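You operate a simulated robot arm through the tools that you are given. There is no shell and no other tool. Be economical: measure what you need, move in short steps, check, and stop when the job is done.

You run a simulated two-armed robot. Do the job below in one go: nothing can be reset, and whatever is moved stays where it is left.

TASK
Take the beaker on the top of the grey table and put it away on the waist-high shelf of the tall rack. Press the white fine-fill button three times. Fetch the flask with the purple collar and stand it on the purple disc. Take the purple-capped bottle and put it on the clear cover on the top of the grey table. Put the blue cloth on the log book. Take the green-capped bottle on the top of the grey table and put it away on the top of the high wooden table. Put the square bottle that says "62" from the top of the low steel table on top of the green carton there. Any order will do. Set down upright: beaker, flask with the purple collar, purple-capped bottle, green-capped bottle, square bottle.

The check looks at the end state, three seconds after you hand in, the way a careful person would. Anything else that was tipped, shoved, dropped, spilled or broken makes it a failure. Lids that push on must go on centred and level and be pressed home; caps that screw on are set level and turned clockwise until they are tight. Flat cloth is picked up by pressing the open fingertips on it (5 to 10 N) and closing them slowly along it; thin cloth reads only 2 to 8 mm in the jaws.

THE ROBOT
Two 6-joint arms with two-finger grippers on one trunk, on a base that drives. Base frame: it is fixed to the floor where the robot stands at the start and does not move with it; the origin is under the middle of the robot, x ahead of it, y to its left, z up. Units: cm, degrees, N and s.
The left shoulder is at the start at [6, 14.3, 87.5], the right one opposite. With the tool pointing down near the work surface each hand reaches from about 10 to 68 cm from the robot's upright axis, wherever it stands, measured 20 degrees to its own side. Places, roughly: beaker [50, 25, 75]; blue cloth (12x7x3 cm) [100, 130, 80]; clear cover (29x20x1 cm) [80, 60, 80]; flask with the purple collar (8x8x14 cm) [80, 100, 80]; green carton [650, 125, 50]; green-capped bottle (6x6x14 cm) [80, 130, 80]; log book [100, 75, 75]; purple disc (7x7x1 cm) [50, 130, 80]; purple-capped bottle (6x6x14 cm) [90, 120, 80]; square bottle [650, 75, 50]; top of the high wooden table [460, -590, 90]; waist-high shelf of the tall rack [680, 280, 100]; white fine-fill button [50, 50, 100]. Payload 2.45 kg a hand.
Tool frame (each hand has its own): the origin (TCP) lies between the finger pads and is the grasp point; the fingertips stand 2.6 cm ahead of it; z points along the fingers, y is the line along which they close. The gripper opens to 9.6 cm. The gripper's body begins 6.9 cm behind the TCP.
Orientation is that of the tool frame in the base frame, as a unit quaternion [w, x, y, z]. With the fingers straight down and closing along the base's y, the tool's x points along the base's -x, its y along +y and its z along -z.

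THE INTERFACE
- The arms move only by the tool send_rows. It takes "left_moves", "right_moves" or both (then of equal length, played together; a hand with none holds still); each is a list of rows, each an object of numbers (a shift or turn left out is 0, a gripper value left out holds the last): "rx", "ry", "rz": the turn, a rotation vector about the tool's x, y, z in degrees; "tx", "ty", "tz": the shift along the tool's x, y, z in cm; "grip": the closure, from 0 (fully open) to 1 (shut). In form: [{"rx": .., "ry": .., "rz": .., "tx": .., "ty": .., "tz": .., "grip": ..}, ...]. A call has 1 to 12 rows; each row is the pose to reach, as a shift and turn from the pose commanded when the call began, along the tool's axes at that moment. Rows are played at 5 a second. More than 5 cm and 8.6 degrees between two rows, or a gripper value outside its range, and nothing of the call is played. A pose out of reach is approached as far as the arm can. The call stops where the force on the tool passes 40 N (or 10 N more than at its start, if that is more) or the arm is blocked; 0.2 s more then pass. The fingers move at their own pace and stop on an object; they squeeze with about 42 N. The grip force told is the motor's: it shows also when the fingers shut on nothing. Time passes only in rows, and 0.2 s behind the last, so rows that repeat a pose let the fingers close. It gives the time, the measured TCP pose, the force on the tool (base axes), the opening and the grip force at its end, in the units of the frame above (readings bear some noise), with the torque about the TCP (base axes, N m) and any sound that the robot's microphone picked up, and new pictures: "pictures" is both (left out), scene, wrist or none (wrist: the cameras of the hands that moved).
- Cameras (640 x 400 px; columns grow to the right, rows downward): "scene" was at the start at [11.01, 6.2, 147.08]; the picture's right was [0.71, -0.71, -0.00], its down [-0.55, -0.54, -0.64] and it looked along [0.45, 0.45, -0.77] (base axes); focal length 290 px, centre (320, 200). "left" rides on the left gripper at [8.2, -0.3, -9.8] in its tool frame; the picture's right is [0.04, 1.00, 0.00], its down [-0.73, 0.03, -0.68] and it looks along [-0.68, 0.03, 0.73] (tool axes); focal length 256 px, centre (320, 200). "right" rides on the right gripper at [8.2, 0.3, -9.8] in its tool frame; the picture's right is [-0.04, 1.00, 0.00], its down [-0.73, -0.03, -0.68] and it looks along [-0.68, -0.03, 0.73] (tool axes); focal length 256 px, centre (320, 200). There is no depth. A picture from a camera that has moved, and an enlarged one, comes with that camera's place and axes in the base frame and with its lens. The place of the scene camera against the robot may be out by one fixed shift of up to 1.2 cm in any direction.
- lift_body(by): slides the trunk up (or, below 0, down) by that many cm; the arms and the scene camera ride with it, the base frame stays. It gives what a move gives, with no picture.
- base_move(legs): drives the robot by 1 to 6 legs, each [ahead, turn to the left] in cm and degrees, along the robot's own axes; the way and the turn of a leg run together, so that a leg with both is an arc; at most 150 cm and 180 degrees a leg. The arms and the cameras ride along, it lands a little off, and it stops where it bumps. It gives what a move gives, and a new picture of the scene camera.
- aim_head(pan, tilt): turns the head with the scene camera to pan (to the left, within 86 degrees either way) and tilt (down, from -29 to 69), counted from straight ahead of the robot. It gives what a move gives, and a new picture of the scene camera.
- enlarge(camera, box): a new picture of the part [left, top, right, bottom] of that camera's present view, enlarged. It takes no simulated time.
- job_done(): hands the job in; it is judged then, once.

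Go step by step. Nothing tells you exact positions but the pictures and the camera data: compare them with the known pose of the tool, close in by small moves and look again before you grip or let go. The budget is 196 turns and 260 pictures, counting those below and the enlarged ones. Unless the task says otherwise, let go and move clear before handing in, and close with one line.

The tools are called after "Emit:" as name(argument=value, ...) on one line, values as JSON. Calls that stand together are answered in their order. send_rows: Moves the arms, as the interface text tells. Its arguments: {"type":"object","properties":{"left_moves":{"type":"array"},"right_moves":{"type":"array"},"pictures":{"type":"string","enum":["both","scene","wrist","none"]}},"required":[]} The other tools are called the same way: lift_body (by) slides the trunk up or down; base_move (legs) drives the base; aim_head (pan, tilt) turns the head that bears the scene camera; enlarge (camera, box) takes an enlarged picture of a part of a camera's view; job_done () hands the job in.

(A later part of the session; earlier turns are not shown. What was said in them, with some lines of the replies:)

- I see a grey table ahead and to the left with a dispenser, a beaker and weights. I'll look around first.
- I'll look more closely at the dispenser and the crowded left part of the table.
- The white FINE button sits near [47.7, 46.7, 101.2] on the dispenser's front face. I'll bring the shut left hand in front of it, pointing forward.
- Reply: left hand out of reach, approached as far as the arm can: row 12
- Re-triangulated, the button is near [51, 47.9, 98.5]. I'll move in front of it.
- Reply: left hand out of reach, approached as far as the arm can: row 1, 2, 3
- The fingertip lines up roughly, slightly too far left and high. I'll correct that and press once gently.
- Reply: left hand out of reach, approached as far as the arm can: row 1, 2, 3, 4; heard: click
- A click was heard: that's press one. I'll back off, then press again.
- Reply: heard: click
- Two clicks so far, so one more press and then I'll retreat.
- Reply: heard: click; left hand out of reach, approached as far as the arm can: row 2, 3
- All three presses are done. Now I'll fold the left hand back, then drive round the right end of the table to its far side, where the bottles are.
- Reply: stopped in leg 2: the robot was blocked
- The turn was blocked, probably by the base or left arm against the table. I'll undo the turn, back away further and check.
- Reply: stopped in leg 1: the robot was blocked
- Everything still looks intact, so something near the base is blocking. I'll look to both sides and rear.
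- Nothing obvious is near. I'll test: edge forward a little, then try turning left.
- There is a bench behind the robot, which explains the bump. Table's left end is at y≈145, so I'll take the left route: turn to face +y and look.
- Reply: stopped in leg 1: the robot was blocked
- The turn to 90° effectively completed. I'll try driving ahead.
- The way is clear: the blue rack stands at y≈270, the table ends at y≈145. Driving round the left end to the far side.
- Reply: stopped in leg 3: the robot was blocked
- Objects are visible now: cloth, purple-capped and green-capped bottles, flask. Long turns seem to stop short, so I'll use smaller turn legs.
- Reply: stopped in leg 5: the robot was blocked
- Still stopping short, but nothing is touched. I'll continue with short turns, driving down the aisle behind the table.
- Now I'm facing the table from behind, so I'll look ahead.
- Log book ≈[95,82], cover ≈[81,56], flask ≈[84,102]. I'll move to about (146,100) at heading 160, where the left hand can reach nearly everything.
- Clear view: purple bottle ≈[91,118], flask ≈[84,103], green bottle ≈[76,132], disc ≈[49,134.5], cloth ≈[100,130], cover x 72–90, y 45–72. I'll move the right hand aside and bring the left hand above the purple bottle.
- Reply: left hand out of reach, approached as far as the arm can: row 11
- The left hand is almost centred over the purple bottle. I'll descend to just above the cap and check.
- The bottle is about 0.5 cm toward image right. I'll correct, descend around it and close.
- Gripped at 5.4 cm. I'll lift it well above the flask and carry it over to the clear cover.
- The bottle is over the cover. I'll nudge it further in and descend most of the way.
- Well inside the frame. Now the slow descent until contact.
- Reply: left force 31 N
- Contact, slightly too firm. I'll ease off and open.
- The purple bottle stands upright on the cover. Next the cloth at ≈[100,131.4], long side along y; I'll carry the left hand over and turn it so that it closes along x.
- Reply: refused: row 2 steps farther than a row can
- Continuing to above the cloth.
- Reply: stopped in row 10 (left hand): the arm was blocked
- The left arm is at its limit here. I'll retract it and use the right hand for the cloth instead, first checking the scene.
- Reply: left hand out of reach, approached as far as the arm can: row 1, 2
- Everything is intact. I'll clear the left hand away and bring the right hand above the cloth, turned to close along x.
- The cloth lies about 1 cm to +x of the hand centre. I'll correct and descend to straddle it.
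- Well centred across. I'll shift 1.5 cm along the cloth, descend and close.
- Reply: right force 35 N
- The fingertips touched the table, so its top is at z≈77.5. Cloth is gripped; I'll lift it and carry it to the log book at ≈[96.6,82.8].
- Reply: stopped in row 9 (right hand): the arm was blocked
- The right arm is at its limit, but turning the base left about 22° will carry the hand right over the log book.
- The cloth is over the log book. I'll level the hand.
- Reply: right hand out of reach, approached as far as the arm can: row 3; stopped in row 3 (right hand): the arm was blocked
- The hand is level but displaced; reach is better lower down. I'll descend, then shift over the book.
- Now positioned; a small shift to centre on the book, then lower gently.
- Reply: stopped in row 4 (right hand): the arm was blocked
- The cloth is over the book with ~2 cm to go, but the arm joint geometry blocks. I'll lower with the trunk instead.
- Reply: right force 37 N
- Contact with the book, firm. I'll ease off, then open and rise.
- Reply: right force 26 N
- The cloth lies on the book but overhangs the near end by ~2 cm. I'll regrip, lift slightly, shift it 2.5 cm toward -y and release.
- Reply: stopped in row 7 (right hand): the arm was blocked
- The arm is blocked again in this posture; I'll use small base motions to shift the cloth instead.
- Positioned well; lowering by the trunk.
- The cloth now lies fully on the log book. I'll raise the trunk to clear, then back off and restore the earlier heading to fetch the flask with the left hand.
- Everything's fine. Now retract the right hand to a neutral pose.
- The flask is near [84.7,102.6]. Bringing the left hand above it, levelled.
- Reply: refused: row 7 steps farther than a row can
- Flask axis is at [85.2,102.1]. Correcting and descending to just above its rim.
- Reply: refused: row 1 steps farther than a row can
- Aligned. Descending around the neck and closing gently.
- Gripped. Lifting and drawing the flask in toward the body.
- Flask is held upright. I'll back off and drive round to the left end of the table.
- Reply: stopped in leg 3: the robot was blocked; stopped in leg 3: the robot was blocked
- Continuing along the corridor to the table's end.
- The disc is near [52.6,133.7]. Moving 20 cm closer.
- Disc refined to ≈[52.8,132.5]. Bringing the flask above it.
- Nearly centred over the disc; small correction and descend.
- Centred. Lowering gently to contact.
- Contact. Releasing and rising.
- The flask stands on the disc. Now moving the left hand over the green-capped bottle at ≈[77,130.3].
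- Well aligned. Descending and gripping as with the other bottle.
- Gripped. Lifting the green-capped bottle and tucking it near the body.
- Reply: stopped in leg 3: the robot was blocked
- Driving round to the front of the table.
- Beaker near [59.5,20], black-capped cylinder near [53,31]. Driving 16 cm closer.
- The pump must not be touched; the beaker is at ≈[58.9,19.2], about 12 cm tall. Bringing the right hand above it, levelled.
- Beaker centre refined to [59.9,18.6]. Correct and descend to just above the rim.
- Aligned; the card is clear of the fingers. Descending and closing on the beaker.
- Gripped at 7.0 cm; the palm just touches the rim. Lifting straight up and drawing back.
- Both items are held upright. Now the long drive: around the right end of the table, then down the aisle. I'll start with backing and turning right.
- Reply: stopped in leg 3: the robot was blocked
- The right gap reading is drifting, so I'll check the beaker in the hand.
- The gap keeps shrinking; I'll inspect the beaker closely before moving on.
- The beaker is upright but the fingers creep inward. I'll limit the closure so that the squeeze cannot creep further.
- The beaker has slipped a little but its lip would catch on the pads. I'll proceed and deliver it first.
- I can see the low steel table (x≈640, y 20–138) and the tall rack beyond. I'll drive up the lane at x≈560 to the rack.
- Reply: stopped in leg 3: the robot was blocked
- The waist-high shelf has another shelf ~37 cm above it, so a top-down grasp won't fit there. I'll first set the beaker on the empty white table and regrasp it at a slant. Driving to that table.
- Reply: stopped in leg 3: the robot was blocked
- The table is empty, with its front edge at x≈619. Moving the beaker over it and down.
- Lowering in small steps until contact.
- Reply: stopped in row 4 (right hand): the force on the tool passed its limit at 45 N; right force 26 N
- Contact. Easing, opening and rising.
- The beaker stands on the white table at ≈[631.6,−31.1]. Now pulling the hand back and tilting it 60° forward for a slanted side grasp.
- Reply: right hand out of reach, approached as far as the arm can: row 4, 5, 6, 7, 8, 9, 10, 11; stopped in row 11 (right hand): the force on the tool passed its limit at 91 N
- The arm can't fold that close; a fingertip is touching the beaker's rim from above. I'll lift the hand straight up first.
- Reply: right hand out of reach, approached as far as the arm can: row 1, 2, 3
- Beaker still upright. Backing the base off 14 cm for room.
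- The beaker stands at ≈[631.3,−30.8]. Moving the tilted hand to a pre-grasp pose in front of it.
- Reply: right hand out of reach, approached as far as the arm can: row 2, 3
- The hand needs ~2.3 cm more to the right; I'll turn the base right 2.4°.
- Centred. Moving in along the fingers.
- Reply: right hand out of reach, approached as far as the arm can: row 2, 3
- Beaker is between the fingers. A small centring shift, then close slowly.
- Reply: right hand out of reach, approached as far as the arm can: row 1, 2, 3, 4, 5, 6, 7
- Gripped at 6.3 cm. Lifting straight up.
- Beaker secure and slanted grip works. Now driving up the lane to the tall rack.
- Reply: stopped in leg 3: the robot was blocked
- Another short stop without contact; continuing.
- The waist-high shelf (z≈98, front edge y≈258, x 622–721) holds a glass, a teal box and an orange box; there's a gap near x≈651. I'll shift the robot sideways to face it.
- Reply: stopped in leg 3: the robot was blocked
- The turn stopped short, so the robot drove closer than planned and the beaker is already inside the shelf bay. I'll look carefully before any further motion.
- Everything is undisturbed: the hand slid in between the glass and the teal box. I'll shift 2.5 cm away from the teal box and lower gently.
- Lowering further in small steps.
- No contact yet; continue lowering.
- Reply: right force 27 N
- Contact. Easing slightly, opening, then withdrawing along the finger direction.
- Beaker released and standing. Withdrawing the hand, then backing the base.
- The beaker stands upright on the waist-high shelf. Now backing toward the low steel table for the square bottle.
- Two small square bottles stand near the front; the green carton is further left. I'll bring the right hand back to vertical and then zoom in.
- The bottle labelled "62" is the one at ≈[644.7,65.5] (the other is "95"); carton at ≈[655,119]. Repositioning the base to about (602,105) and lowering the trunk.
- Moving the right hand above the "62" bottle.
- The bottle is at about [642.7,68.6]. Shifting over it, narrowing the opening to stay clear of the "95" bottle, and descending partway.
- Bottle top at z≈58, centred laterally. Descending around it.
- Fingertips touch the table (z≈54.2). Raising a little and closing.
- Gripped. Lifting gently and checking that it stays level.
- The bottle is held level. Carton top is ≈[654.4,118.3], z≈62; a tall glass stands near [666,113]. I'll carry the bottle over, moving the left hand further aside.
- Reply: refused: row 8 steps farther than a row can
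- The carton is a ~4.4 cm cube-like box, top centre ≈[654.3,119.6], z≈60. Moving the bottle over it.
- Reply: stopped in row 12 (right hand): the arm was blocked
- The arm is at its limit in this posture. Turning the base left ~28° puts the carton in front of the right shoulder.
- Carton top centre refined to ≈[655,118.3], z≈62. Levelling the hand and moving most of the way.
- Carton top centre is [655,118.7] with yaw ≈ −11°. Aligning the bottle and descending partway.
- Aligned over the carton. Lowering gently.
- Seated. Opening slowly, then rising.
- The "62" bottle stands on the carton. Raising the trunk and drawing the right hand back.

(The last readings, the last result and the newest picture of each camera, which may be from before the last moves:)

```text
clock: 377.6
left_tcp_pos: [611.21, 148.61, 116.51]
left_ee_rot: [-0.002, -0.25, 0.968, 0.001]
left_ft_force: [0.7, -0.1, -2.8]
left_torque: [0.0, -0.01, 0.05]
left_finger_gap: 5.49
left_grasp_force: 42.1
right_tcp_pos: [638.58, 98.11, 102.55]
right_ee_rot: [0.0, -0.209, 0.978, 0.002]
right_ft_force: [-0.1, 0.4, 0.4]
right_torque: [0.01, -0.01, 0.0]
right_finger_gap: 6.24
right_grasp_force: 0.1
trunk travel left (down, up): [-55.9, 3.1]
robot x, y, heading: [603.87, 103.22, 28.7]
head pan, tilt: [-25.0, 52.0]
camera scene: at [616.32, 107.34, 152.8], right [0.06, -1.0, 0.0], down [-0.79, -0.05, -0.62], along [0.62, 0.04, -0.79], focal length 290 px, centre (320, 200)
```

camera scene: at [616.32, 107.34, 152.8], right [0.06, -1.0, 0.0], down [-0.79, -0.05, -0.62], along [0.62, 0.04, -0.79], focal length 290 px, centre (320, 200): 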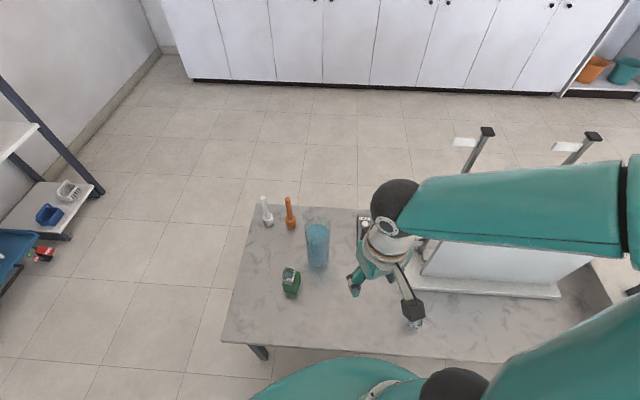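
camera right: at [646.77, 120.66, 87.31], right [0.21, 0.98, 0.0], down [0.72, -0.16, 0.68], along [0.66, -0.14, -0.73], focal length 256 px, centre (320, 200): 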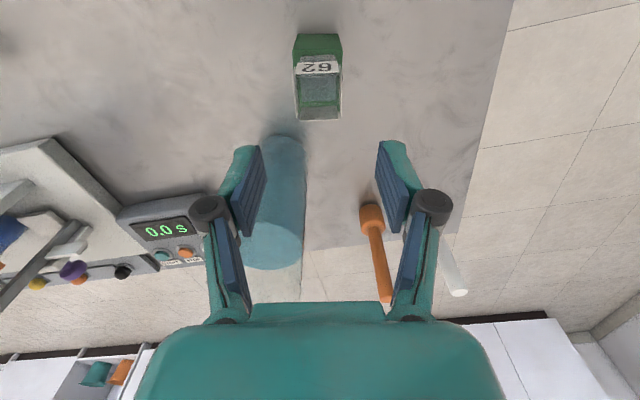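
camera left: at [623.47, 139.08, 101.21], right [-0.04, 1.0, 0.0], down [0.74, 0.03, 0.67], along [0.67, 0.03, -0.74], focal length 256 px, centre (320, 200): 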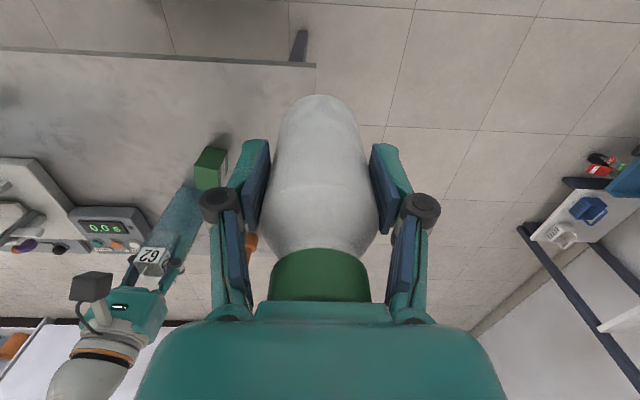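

All good. Now on to the wooden table with the green-capped bottle: backing off and turning to face −y.

Emit:
base_move(legs=[[-38, 0], [0, -40]])

Emit:
base_move(legs=[[0, -40]])

Emit:
base_move(legs=[[0, -38]])

```text
clock: 382.2
left_tcp_pos: [605.28, 115.07, 116.45]
left_ee_rot: [-0.002, 0.098, 0.995, 0.002]
left_ft_force: [-0.4, 0.2, -2.7]
left_torque: [0.04, 0.01, 0.0]
left_finger_gap: 5.49
left_grasp_force: 41.8
right_tcp_pos: [593.67, 58.77, 102.47]
right_ee_rot: [0.0, 0.14, 0.99, 0.0]
right_ft_force: [-0.9, -0.5, 0.1]
right_torque: [-0.02, -0.02, 0.05]
right_finger_gap: 6.21
right_grasp_force: 0.0
trunk travel left (down, up): [-55.9, 3.1]
robot x, y, heading: [570.47, 86.4, -11.3]
head pan, tilt: [-25.0, 52.0]
camera scene: at [582.24, 81.6, 152.79], right [-0.59, -0.81, 0.0], down [-0.64, 0.47, -0.62], along [0.5, -0.36, -0.79], focal length 290 px, centre (320, 200)
```

scene: 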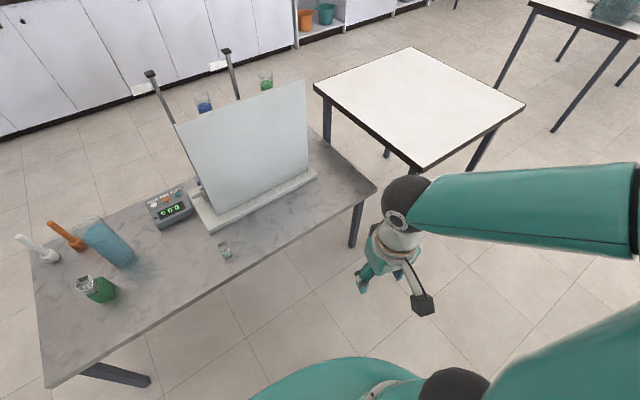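

```text
clock: 384.6
left_tcp_pos: [615.74, 86.45, 116.51]
left_ee_rot: [-0.001, 0.428, 0.904, 0.002]
left_ft_force: [0.4, -0.4, -2.5]
left_torque: [0.04, 0.03, 0.0]
left_finger_gap: 5.48
left_grasp_force: 42.1
right_tcp_pos: [570.86, 50.46, 102.54]
right_ee_rot: [0.0, 0.468, 0.884, -0.001]
right_ft_force: [0.3, 0.0, -0.7]
right_torque: [0.0, 0.01, -0.03]
right_finger_gap: 6.24
right_grasp_force: 0.0
trunk travel left (down, up): [-55.9, 3.1]
robot x, y, heading: [572.05, 87.32, -51.0]
head pan, tilt: [-25.0, 52.0]
camera scene: at [577.06, 76.06, 152.78], right [-0.97, -0.24, 0.0], down [-0.19, 0.76, -0.62], along [0.15, -0.6, -0.79], focal length 290 px, centre (320, 200)
```

scene: 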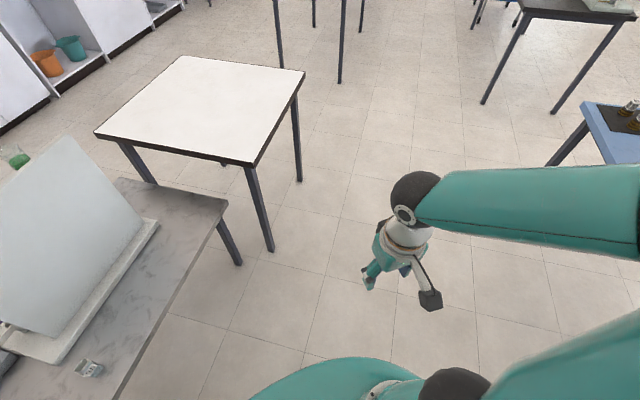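

```text
clock: 387.0
left_tcp_pos: [606.03, 59.74, 116.66]
left_ee_rot: [0.0, 0.699, 0.715, 0.002]
left_ft_force: [0.2, 0.1, -2.2]
left_torque: [0.03, -0.03, -0.01]
left_finger_gap: 5.48
left_grasp_force: 42.1
right_tcp_pos: [548.47, 58.8, 102.5]
right_ee_rot: [0.0, 0.73, 0.684, 0.0]
right_ft_force: [0.3, 0.0, -0.1]
right_torque: [0.02, 0.01, -0.04]
right_finger_gap: 6.23
right_grasp_force: 0.0
trunk travel left (down, up): [-55.9, 3.1]
robot x, y, heading: [573.31, 87.15, -88.3]
head pan, tilt: [-25.0, 52.0]
camera scene: at [569.98, 75.07, 152.78], right [-0.92, 0.4, 0.0], down [0.31, 0.72, -0.62], along [-0.25, -0.56, -0.79], focal length 290 px, centre (320, 200)
```

scene: 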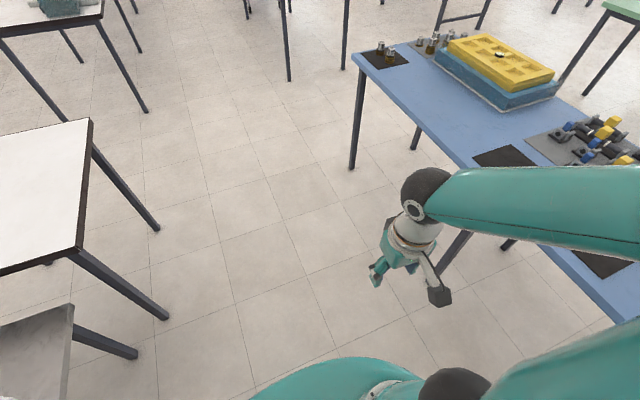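

Emit:
base_move(legs=[[0, -4], [148, 0], [40, 0]])

Emit:
aim_head(pan=0, tilt=18)

```text
clock: 396.9
left_tcp_pos: [591.55, -127.63, 116.54]
left_ee_rot: [-0.002, 0.735, 0.678, 0.002]
left_ft_force: [0.4, 0.0, -2.7]
left_torque: [0.05, -0.01, -0.02]
left_finger_gap: 5.46
left_grasp_force: 41.8
right_tcp_pos: [534.33, -122.68, 102.64]
right_ee_rot: [0.0, 0.764, 0.646, 0.001]
right_ft_force: [-0.2, 0.6, -1.5]
right_torque: [0.0, -0.02, 0.02]
right_finger_gap: 6.21
right_grasp_force: 0.1
trunk travel left (down, up): [-55.9, 3.1]
robot x, y, heading: [561.6, -96.76, -94.3]
head pan, tilt: [-25.0, 52.0]
camera scene: at [557.31, -108.68, 152.77], right [-0.87, 0.49, 0.0], down [0.39, 0.69, -0.61], along [-0.3, -0.54, -0.79], focal length 290 px, centre (320, 200)
```

scene: 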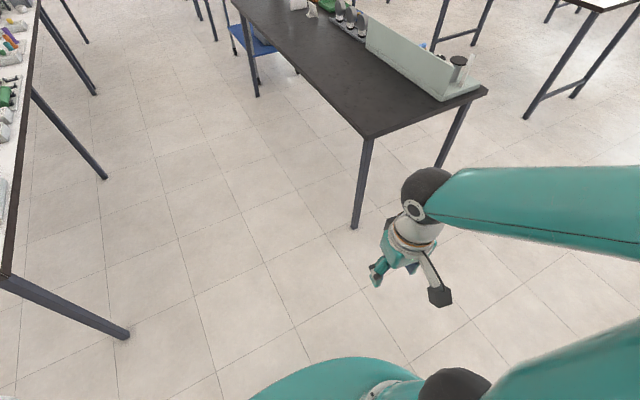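

```text
clock: 397.9
left_tcp_pos: [591.65, -127.49, 116.66]
left_ee_rot: [-0.002, 0.734, 0.679, 0.002]
left_ft_force: [0.3, -0.6, -2.1]
left_torque: [-0.02, 0.0, 0.04]
left_finger_gap: 5.46
left_grasp_force: 42.3
right_tcp_pos: [534.45, -122.57, 102.61]
right_ee_rot: [0.0, 0.763, 0.646, 0.0]
right_ft_force: [0.1, -0.2, -0.3]
right_torque: [0.05, 0.02, 0.0]
right_finger_gap: 6.24
right_grasp_force: 0.1
trunk travel left (down, up): [-55.9, 3.1]
robot x, y, heading: [561.56, -96.6, -94.5]
head pan, tilt: [0.0, 18.0]
camera scene: at [560.29, -111.35, 157.92], right [-1.0, 0.08, 0.0], down [0.02, 0.31, -0.95], along [-0.07, -0.95, -0.31], focal length 290 px, centre (320, 200)
```

scene: 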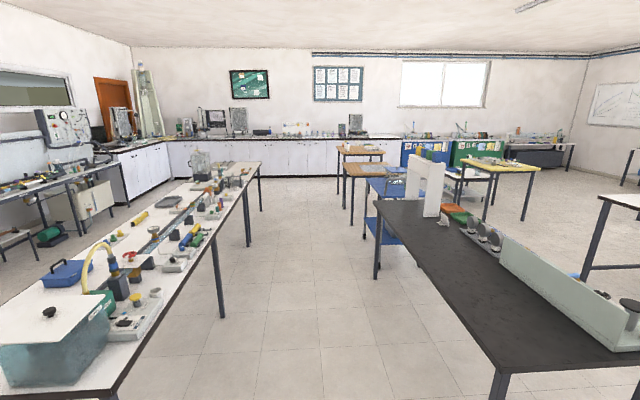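

The lane ahead is clear, with the high wooden table near [460,−590]. Driving down the lane.

Emit:
base_move(legs=[[0, 3], [148, 0], [148, 0]])

Emit:
aim_head(pan=-30, tilt=25)

```text
clock: 412.9
left_tcp_pos: [586.55, -423.4, 116.64]
left_ee_rot: [-0.001, 0.713, 0.702, 0.002]
left_ft_force: [1.3, -0.5, -2.9]
left_torque: [0.01, 0.0, -0.01]
left_finger_gap: 5.47
left_grasp_force: 42.2
right_tcp_pos: [529.09, -422.38, 102.65]
right_ee_rot: [0.0, 0.741, 0.671, 0.0]
right_ft_force: [-0.4, -0.3, -0.2]
right_torque: [-0.01, 0.0, 0.01]
right_finger_gap: 6.24
right_grasp_force: 0.0
trunk travel left (down, up): [-55.9, 3.1]
robot x, y, heading: [554.75, -394.78, -90.1]
head pan, tilt: [0.0, 18.0]
camera scene: at [554.21, -409.35, 157.93], right [-1.0, 0.01, 0.0], down [0.0, 0.31, -0.95], along [-0.01, -0.95, -0.31], focal length 290 px, centre (320, 200)
```

scene: 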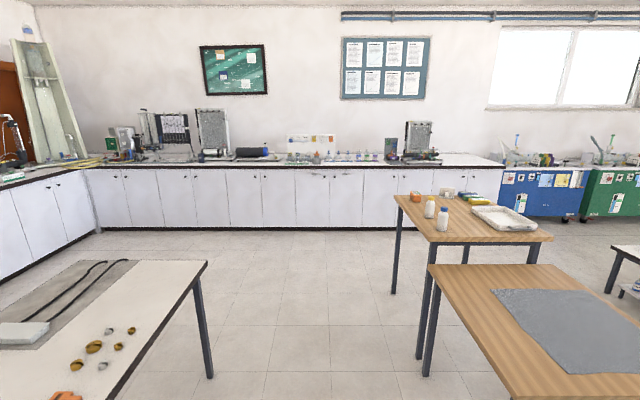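

```text
clock: 413.9
left_tcp_pos: [586.61, -423.32, 116.78]
left_ee_rot: [-0.001, 0.712, 0.702, 0.002]
left_ft_force: [0.8, 0.2, -2.4]
left_torque: [0.03, -0.03, 0.0]
left_finger_gap: 5.46
left_grasp_force: 41.6
right_tcp_pos: [529.02, -422.27, 102.76]
right_ee_rot: [-0.001, 0.742, 0.671, 0.0]
right_ft_force: [-0.3, -0.3, 0.1]
right_torque: [-0.01, 0.0, -0.02]
right_finger_gap: 6.23
right_grasp_force: 0.0
trunk travel left (down, up): [-55.9, 3.1]
robot x, y, heading: [554.76, -394.98, -90.2]
head pan, tilt: [-30.0, 25.0]
camera scene: at [549.62, -407.92, 156.8], right [-0.86, 0.51, 0.0], down [0.21, 0.36, -0.91], along [-0.46, -0.78, -0.42], focal length 290 px, centre (320, 200)
```

scene: 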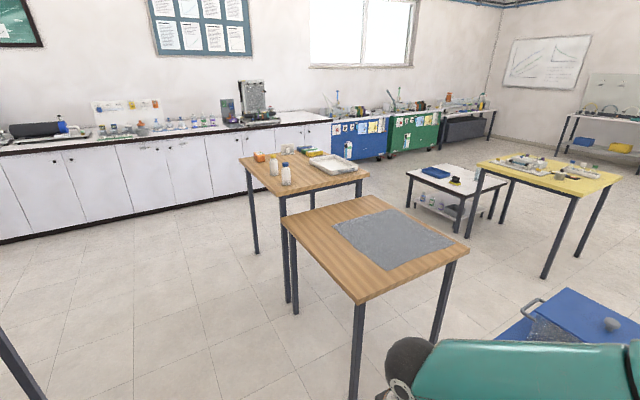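

The far wooden table (x up to ≈488, y −560 to −632, z≈87) is the high one. There's a free spot near [479,−609], between the yellow-capped bottle and the orange item. Driving there.

Emit:
base_move(legs=[[148, 0], [60, 0], [0, -45]])

Emit:
base_move(legs=[[0, -44]])

Emit:
aim_head(pan=0, tilt=42)

```text
clock: 426.8
left_tcp_pos: [556.8, -645.74, 116.71]
left_ee_rot: [0.0, 0.925, 0.381, 0.002]
left_ft_force: [-0.9, 0.6, -3.4]
left_torque: [0.05, 0.01, 0.01]
left_finger_gap: 5.43
left_grasp_force: 42.0
right_tcp_pos: [516.74, -604.6, 102.77]
right_ee_rot: [0.001, 0.94, 0.34, 0.0]
right_ft_force: [-0.1, 0.1, 0.3]
right_torque: [0.0, 0.0, 0.0]
right_finger_gap: 6.26
right_grasp_force: 0.1
trunk travel left (down, up): [-55.9, 3.1]
robot x, y, heading: [555.59, -604.22, -135.0]
head pan, tilt: [-30.0, 25.0]
camera scene: at [541.88, -609.95, 156.8], right [-0.26, 0.97, 0.0], down [0.41, 0.11, -0.91], along [-0.88, -0.23, -0.42], focal length 290 px, centre (320, 200)
```

scene: 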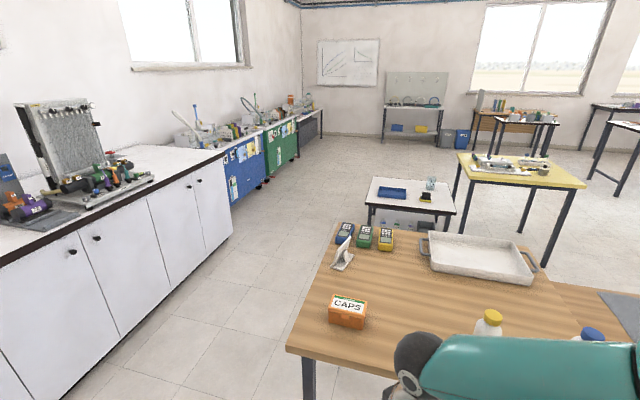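

```text
clock: 429.4
left_tcp_pos: [527.27, -634.65, 116.75]
left_ee_rot: [0.001, 1.0, 0.0, 0.002]
left_ft_force: [1.4, 0.4, -3.8]
left_torque: [0.03, -0.01, 0.0]
left_finger_gap: 5.42
left_grasp_force: 42.4
right_tcp_pos: [527.65, -577.15, 102.64]
right_ee_rot: [0.001, 0.999, -0.044, 0.0]
right_ft_force: [-0.4, 0.0, -0.2]
right_torque: [0.0, 0.01, -0.01]
right_finger_gap: 6.21
right_grasp_force: 0.1
trunk travel left (down, up): [-55.9, 3.1]
robot x, y, heading: [555.49, -605.68, -179.6]
head pan, tilt: [-30.0, 25.0]
camera scene: at [540.99, -600.45, 156.8], right [0.49, 0.87, 0.0], down [0.37, -0.21, -0.91], along [-0.79, 0.45, -0.42], focal length 290 px, centre (320, 200)
```

scene: 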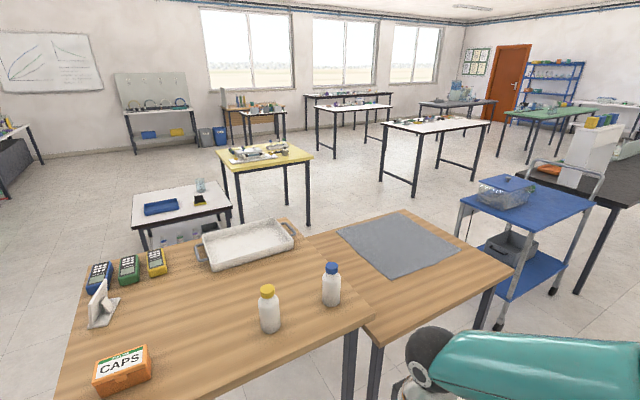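

```text
clock: 430.4
left_tcp_pos: [527.18, -634.48, 116.76]
left_ee_rot: [0.001, 1.0, 0.001, 0.003]
left_ft_force: [0.0, 0.3, -2.8]
left_torque: [0.02, -0.04, 0.0]
left_finger_gap: 5.44
left_grasp_force: 41.9
right_tcp_pos: [527.66, -577.17, 102.81]
right_ee_rot: [0.001, 0.999, -0.044, 0.0]
right_ft_force: [-0.2, 0.3, -1.2]
right_torque: [-0.04, 0.0, 0.01]
right_finger_gap: 6.25
right_grasp_force: 0.1
trunk travel left (down, up): [-55.9, 3.1]
robot x, y, heading: [555.14, -605.67, -179.6]
head pan, tilt: [0.0, 42.0]
camera scene: at [540.64, -605.05, 154.17], right [-0.01, 1.0, 0.0], down [0.67, 0.0, -0.74], along [-0.74, -0.01, -0.67], focal length 290 px, centre (320, 200)
```

scene: 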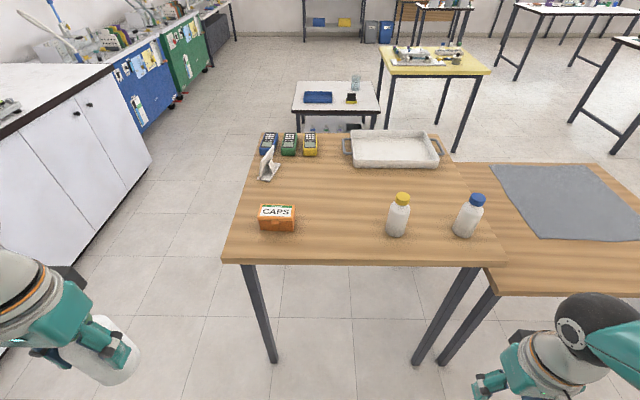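

The spot between the orange CAPS box and the yellow-capped bottle, ≈[480,−599], is free. Raising the right hand and driving 22 cm closer.

Emit:
send_rows(right_moves=[{"tz": -4}, {"tz": -8}, {"tz": -12}], pictures="none")

Emit:
base_move(legs=[[22, 0]])

```text
clock: 431.2
left_tcp_pos: [527.24, -634.67, 116.69]
left_ee_rot: [0.001, 1.0, 0.0, 0.002]
left_ft_force: [0.0, 0.4, -2.0]
left_torque: [-0.01, -0.01, -0.03]
left_finger_gap: 5.42
left_grasp_force: 42.0
right_tcp_pos: [527.59, -577.06, 114.7]
right_ee_rot: [0.0, 0.999, -0.045, 0.0]
right_ft_force: [1.3, -0.4, -0.7]
right_torque: [-0.02, 0.02, -0.01]
right_finger_gap: 6.24
right_grasp_force: 0.1
trunk travel left (down, up): [-55.9, 3.1]
robot x, y, heading: [555.56, -605.67, -179.5]
head pan, tilt: [0.0, 42.0]
```

```text
clock: 432.9
left_tcp_pos: [504.45, -634.89, 116.67]
left_ee_rot: [0.001, 1.0, -0.001, 0.002]
left_ft_force: [-0.5, 0.1, -2.8]
left_torque: [-0.02, -0.05, -0.02]
left_finger_gap: 5.43
left_grasp_force: 41.9
right_tcp_pos: [504.83, -577.25, 114.66]
right_ee_rot: [0.0, 0.999, -0.043, 0.001]
right_ft_force: [0.5, -0.4, -0.2]
right_torque: [0.0, -0.02, 0.02]
right_finger_gap: 6.25
right_grasp_force: 0.1
trunk travel left (down, up): [-55.9, 3.1]
robot x, y, heading: [533.21, -605.96, -179.4]
head pan, tilt: [0.0, 42.0]
camera scene: at [517.85, -605.24, 154.15], right [-0.01, 1.0, 0.0], down [0.67, 0.0, -0.74], along [-0.74, -0.01, -0.67], focal length 290 px, centre (320, 200)
```

scene: 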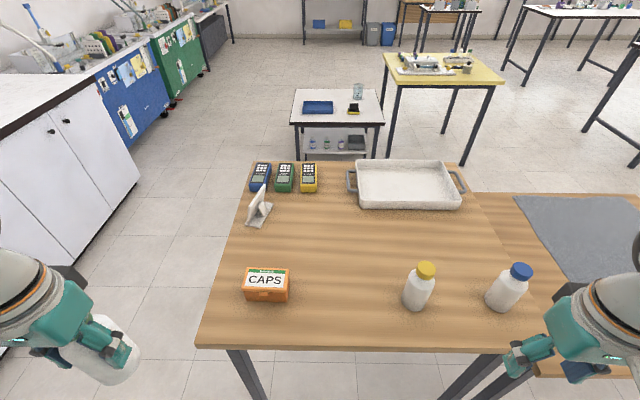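

Moving the bottle over the free spot and lowering partway.

Emit:
send_rows(left_moves=[{"tx": -2.6, "ty": -4}, {"tx": -5.2, "ty": -8.1}, {"tx": -7.8, "ty": -12.1}, {"tx": -10.4, "ty": -16.2}, {"tx": -13.1, "ty": -20.2}, {"tx": -15.7, "ty": -24.3}, {"tx": -18.3, "ty": -28.3}, {"tx": -20.9, "ty": -32.4}, {"tx": -23.5, "ty": -36.4}, {"tx": -23.5, "ty": -36.4, "tz": 4}, {"tx": -23.5, "ty": -36.4, "tz": 8}, {"tx": -23.5, "ty": -36.4, "tz": 12}], pictures="both")

```text
clock: 435.5
left_tcp_pos: [481.05, -598.37, 104.88]
left_ee_rot: [0.0, 1.0, 0.001, 0.002]
left_ft_force: [-0.7, 0.9, -2.1]
left_torque: [0.0, -0.04, 0.0]
left_finger_gap: 5.4
left_grasp_force: 42.0
right_tcp_pos: [504.98, -577.35, 114.68]
right_ee_rot: [0.0, 0.999, -0.043, 0.0]
right_ft_force: [-0.7, -0.5, 1.3]
right_torque: [0.02, 0.0, -0.02]
right_finger_gap: 6.22
right_grasp_force: 0.1
trunk travel left (down, up): [-55.9, 3.1]
robot x, y, heading: [532.93, -605.92, -179.7]
head pan, tilt: [0.0, 42.0]
camera scene: at [517.95, -605.3, 154.17], right [-0.01, 1.0, 0.0], down [0.67, 0.01, -0.74], along [-0.74, 0.0, -0.67], focal length 290 px, centre (320, 200)
camera left: at [489.02, -598.15, 114.69], right [0.04, -1.0, 0.0], down [-0.74, -0.03, 0.67], along [-0.67, -0.03, -0.74], focal length 256 px, centre (320, 200)
```

scene: 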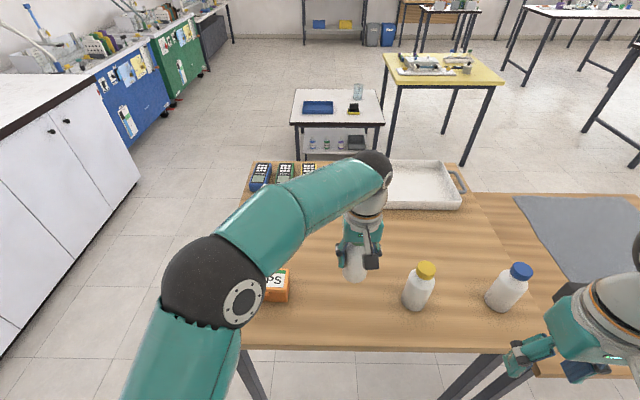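
left: 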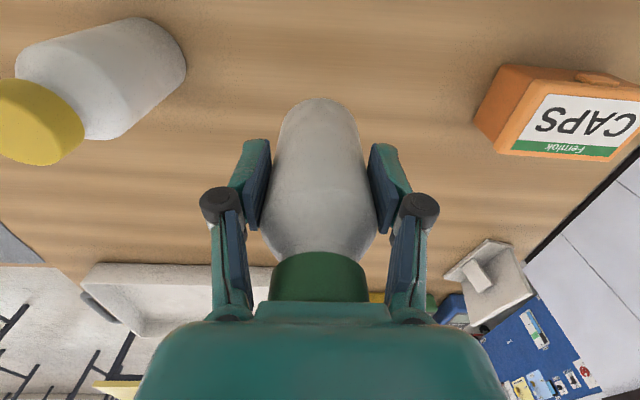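

Well placed between its neighbours. Lowering in steps until contact.

Emit:
send_rows(left_moves=[{"tz": 2}, {"tz": 4}, {"tz": 5.5}, {"tz": 6.5}], pictures="none")

Emit:
send_rows(left_moves=[{"tz": 0.6}, {"tz": 1.2}, {"tz": 1.8}], pictures="wrist")

```text
clock: 436.5
left_tcp_pos: [481.17, -598.4, 98.28]
left_ee_rot: [0.001, 1.0, -0.001, 0.002]
left_ft_force: [-0.6, 0.2, -3.0]
left_torque: [0.03, -0.04, -0.02]
left_finger_gap: 5.41
left_grasp_force: 41.9
right_tcp_pos: [504.84, -577.33, 114.64]
right_ee_rot: [0.0, 0.999, -0.043, 0.0]
right_ft_force: [0.6, 1.3, 0.0]
right_torque: [-0.01, 0.02, 0.04]
right_finger_gap: 6.2
right_grasp_force: 0.1
trunk travel left (down, up): [-55.9, 3.1]
robot x, y, heading: [533.0, -606.25, -179.5]
head pan, tilt: [0.0, 42.0]
```

```text
clock: 437.3
left_tcp_pos: [481.21, -598.34, 96.93]
left_ee_rot: [-0.002, 1.0, -0.001, -0.001]
left_ft_force: [-0.4, -3.1, 36.2]
left_torque: [0.0, 0.4, -0.18]
left_finger_gap: 5.46
left_grasp_force: 41.7
right_tcp_pos: [505.19, -577.25, 114.75]
right_ee_rot: [0.0, 0.999, -0.044, -0.001]
right_ft_force: [-0.2, 0.0, 0.3]
right_torque: [0.03, 0.0, -0.01]
right_finger_gap: 6.24
right_grasp_force: 0.0
trunk travel left (down, up): [-55.9, 3.1]
robot x, y, heading: [532.84, -605.61, -179.6]
head pan, tilt: [0.0, 42.0]
camera left: at [489.45, -598.1, 106.79], right [0.04, -1.0, 0.0], down [-0.73, -0.03, 0.68], along [-0.68, -0.03, -0.73], focal length 256 px, centre (320, 200)
```

left: 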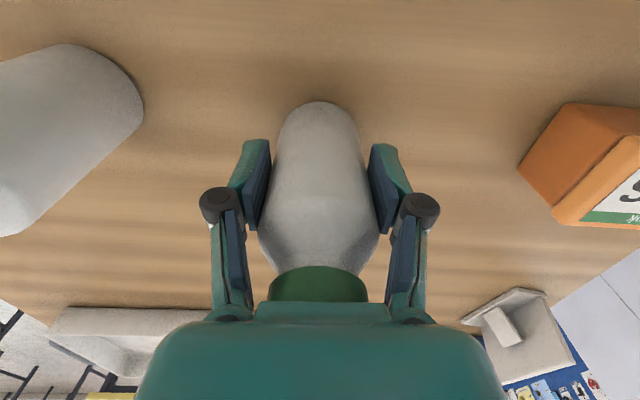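

Contact. Easing off, opening and rising clear.

Emit:
send_rows(left_moves=[{"tz": -0.6}, {"tz": -0.6, "grip": 0.7}, {"tz": -0.6, "grip": 0.3}, {"tz": -0.6, "grip": 0}, {"tz": -0.6, "grip": 0}, {"tz": -3}, {"tz": -7}, {"tz": -11.5}, {"tz": -16}, {"tz": -20}], pictures="both")

```text
clock: 439.5
left_tcp_pos: [481.34, -598.49, 116.4]
left_ee_rot: [0.001, 1.0, 0.0, 0.004]
left_ft_force: [-0.1, -0.3, -1.0]
left_torque: [-0.01, 0.0, 0.01]
left_finger_gap: 9.61
left_grasp_force: 0.0
right_tcp_pos: [505.0, -577.16, 114.68]
right_ee_rot: [0.0, 0.999, -0.043, 0.0]
right_ft_force: [0.2, 0.4, -1.0]
right_torque: [0.01, 0.01, -0.02]
right_finger_gap: 6.26
right_grasp_force: 0.0
trunk travel left (down, up): [-55.9, 3.1]
robot x, y, heading: [532.89, -606.08, -179.5]
head pan, tilt: [0.0, 42.0]
camera scene: at [518.0, -605.17, 154.17], right [-0.01, 1.0, 0.0], down [0.67, 0.0, -0.74], along [-0.74, -0.01, -0.67], focal length 290 px, centre (320, 200)
camera left: at [489.34, -598.18, 126.32], right [0.04, -1.0, 0.0], down [-0.74, -0.03, 0.67], along [-0.67, -0.03, -0.74], focal length 256 px, centre (320, 200)
```

scene: 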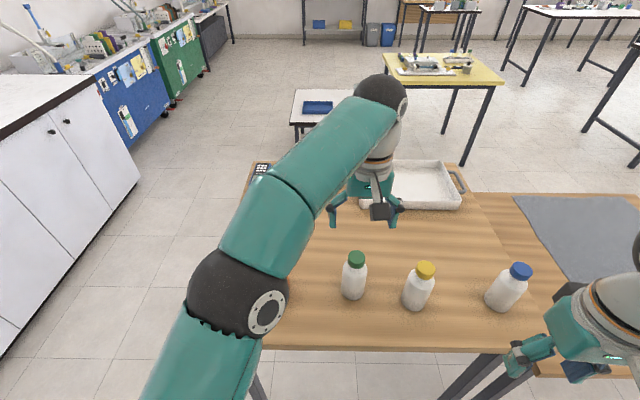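
left: 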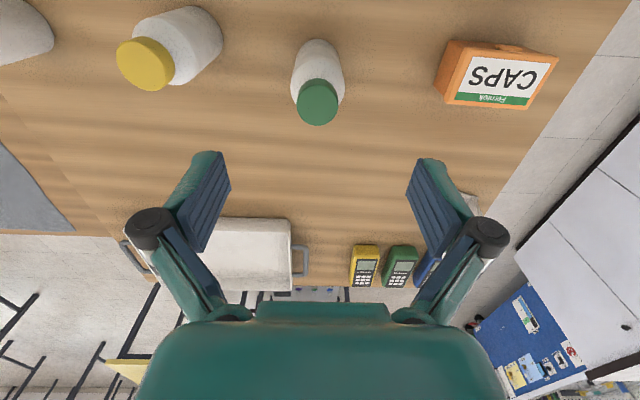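

The green-capped bottle stands upright on the high wooden table. Backing clear before handing in.

Emit:
base_move(legs=[[-40, 0]])

```text
clock: 442.1
left_tcp_pos: [521.84, -598.34, 116.43]
left_ee_rot: [0.001, 1.0, 0.002, 0.002]
left_ft_force: [-0.4, 1.0, 0.6]
left_torque: [0.02, 0.0, 0.01]
left_finger_gap: 9.61
left_grasp_force: 0.1
right_tcp_pos: [545.54, -577.08, 114.69]
right_ee_rot: [0.001, 0.999, -0.043, 0.0]
right_ft_force: [0.2, 0.0, -0.2]
right_torque: [0.01, 0.01, 0.0]
right_finger_gap: 6.26
right_grasp_force: 0.1
trunk travel left (down, up): [-55.9, 3.1]
robot x, y, heading: [573.39, -605.68, -179.6]
head pan, tilt: [0.0, 42.0]
camera scene: at [558.68, -604.95, 154.18], right [-0.01, 1.0, 0.0], down [0.67, 0.01, -0.74], along [-0.74, -0.01, -0.67], focal length 290 px, centre (320, 200)
```

scene: 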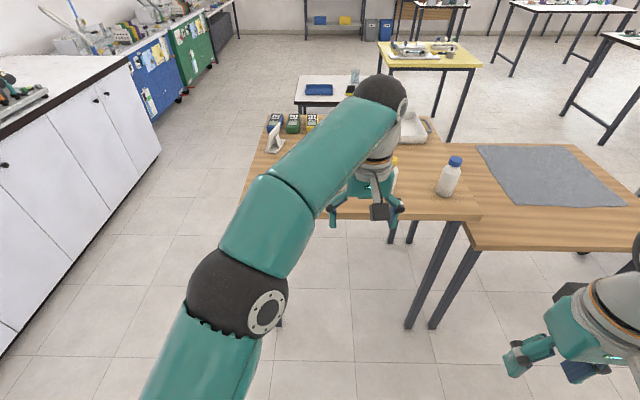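

All seven parts of the job are finished and both hands are clear, so I'm handing in.

Emit:
job_done()

```text
The job is handed in.
```

All seven parts of the job are done and handed in: every item was seen in place and standing upright when I let go of it, and each of the three fine-fill presses gave a click.
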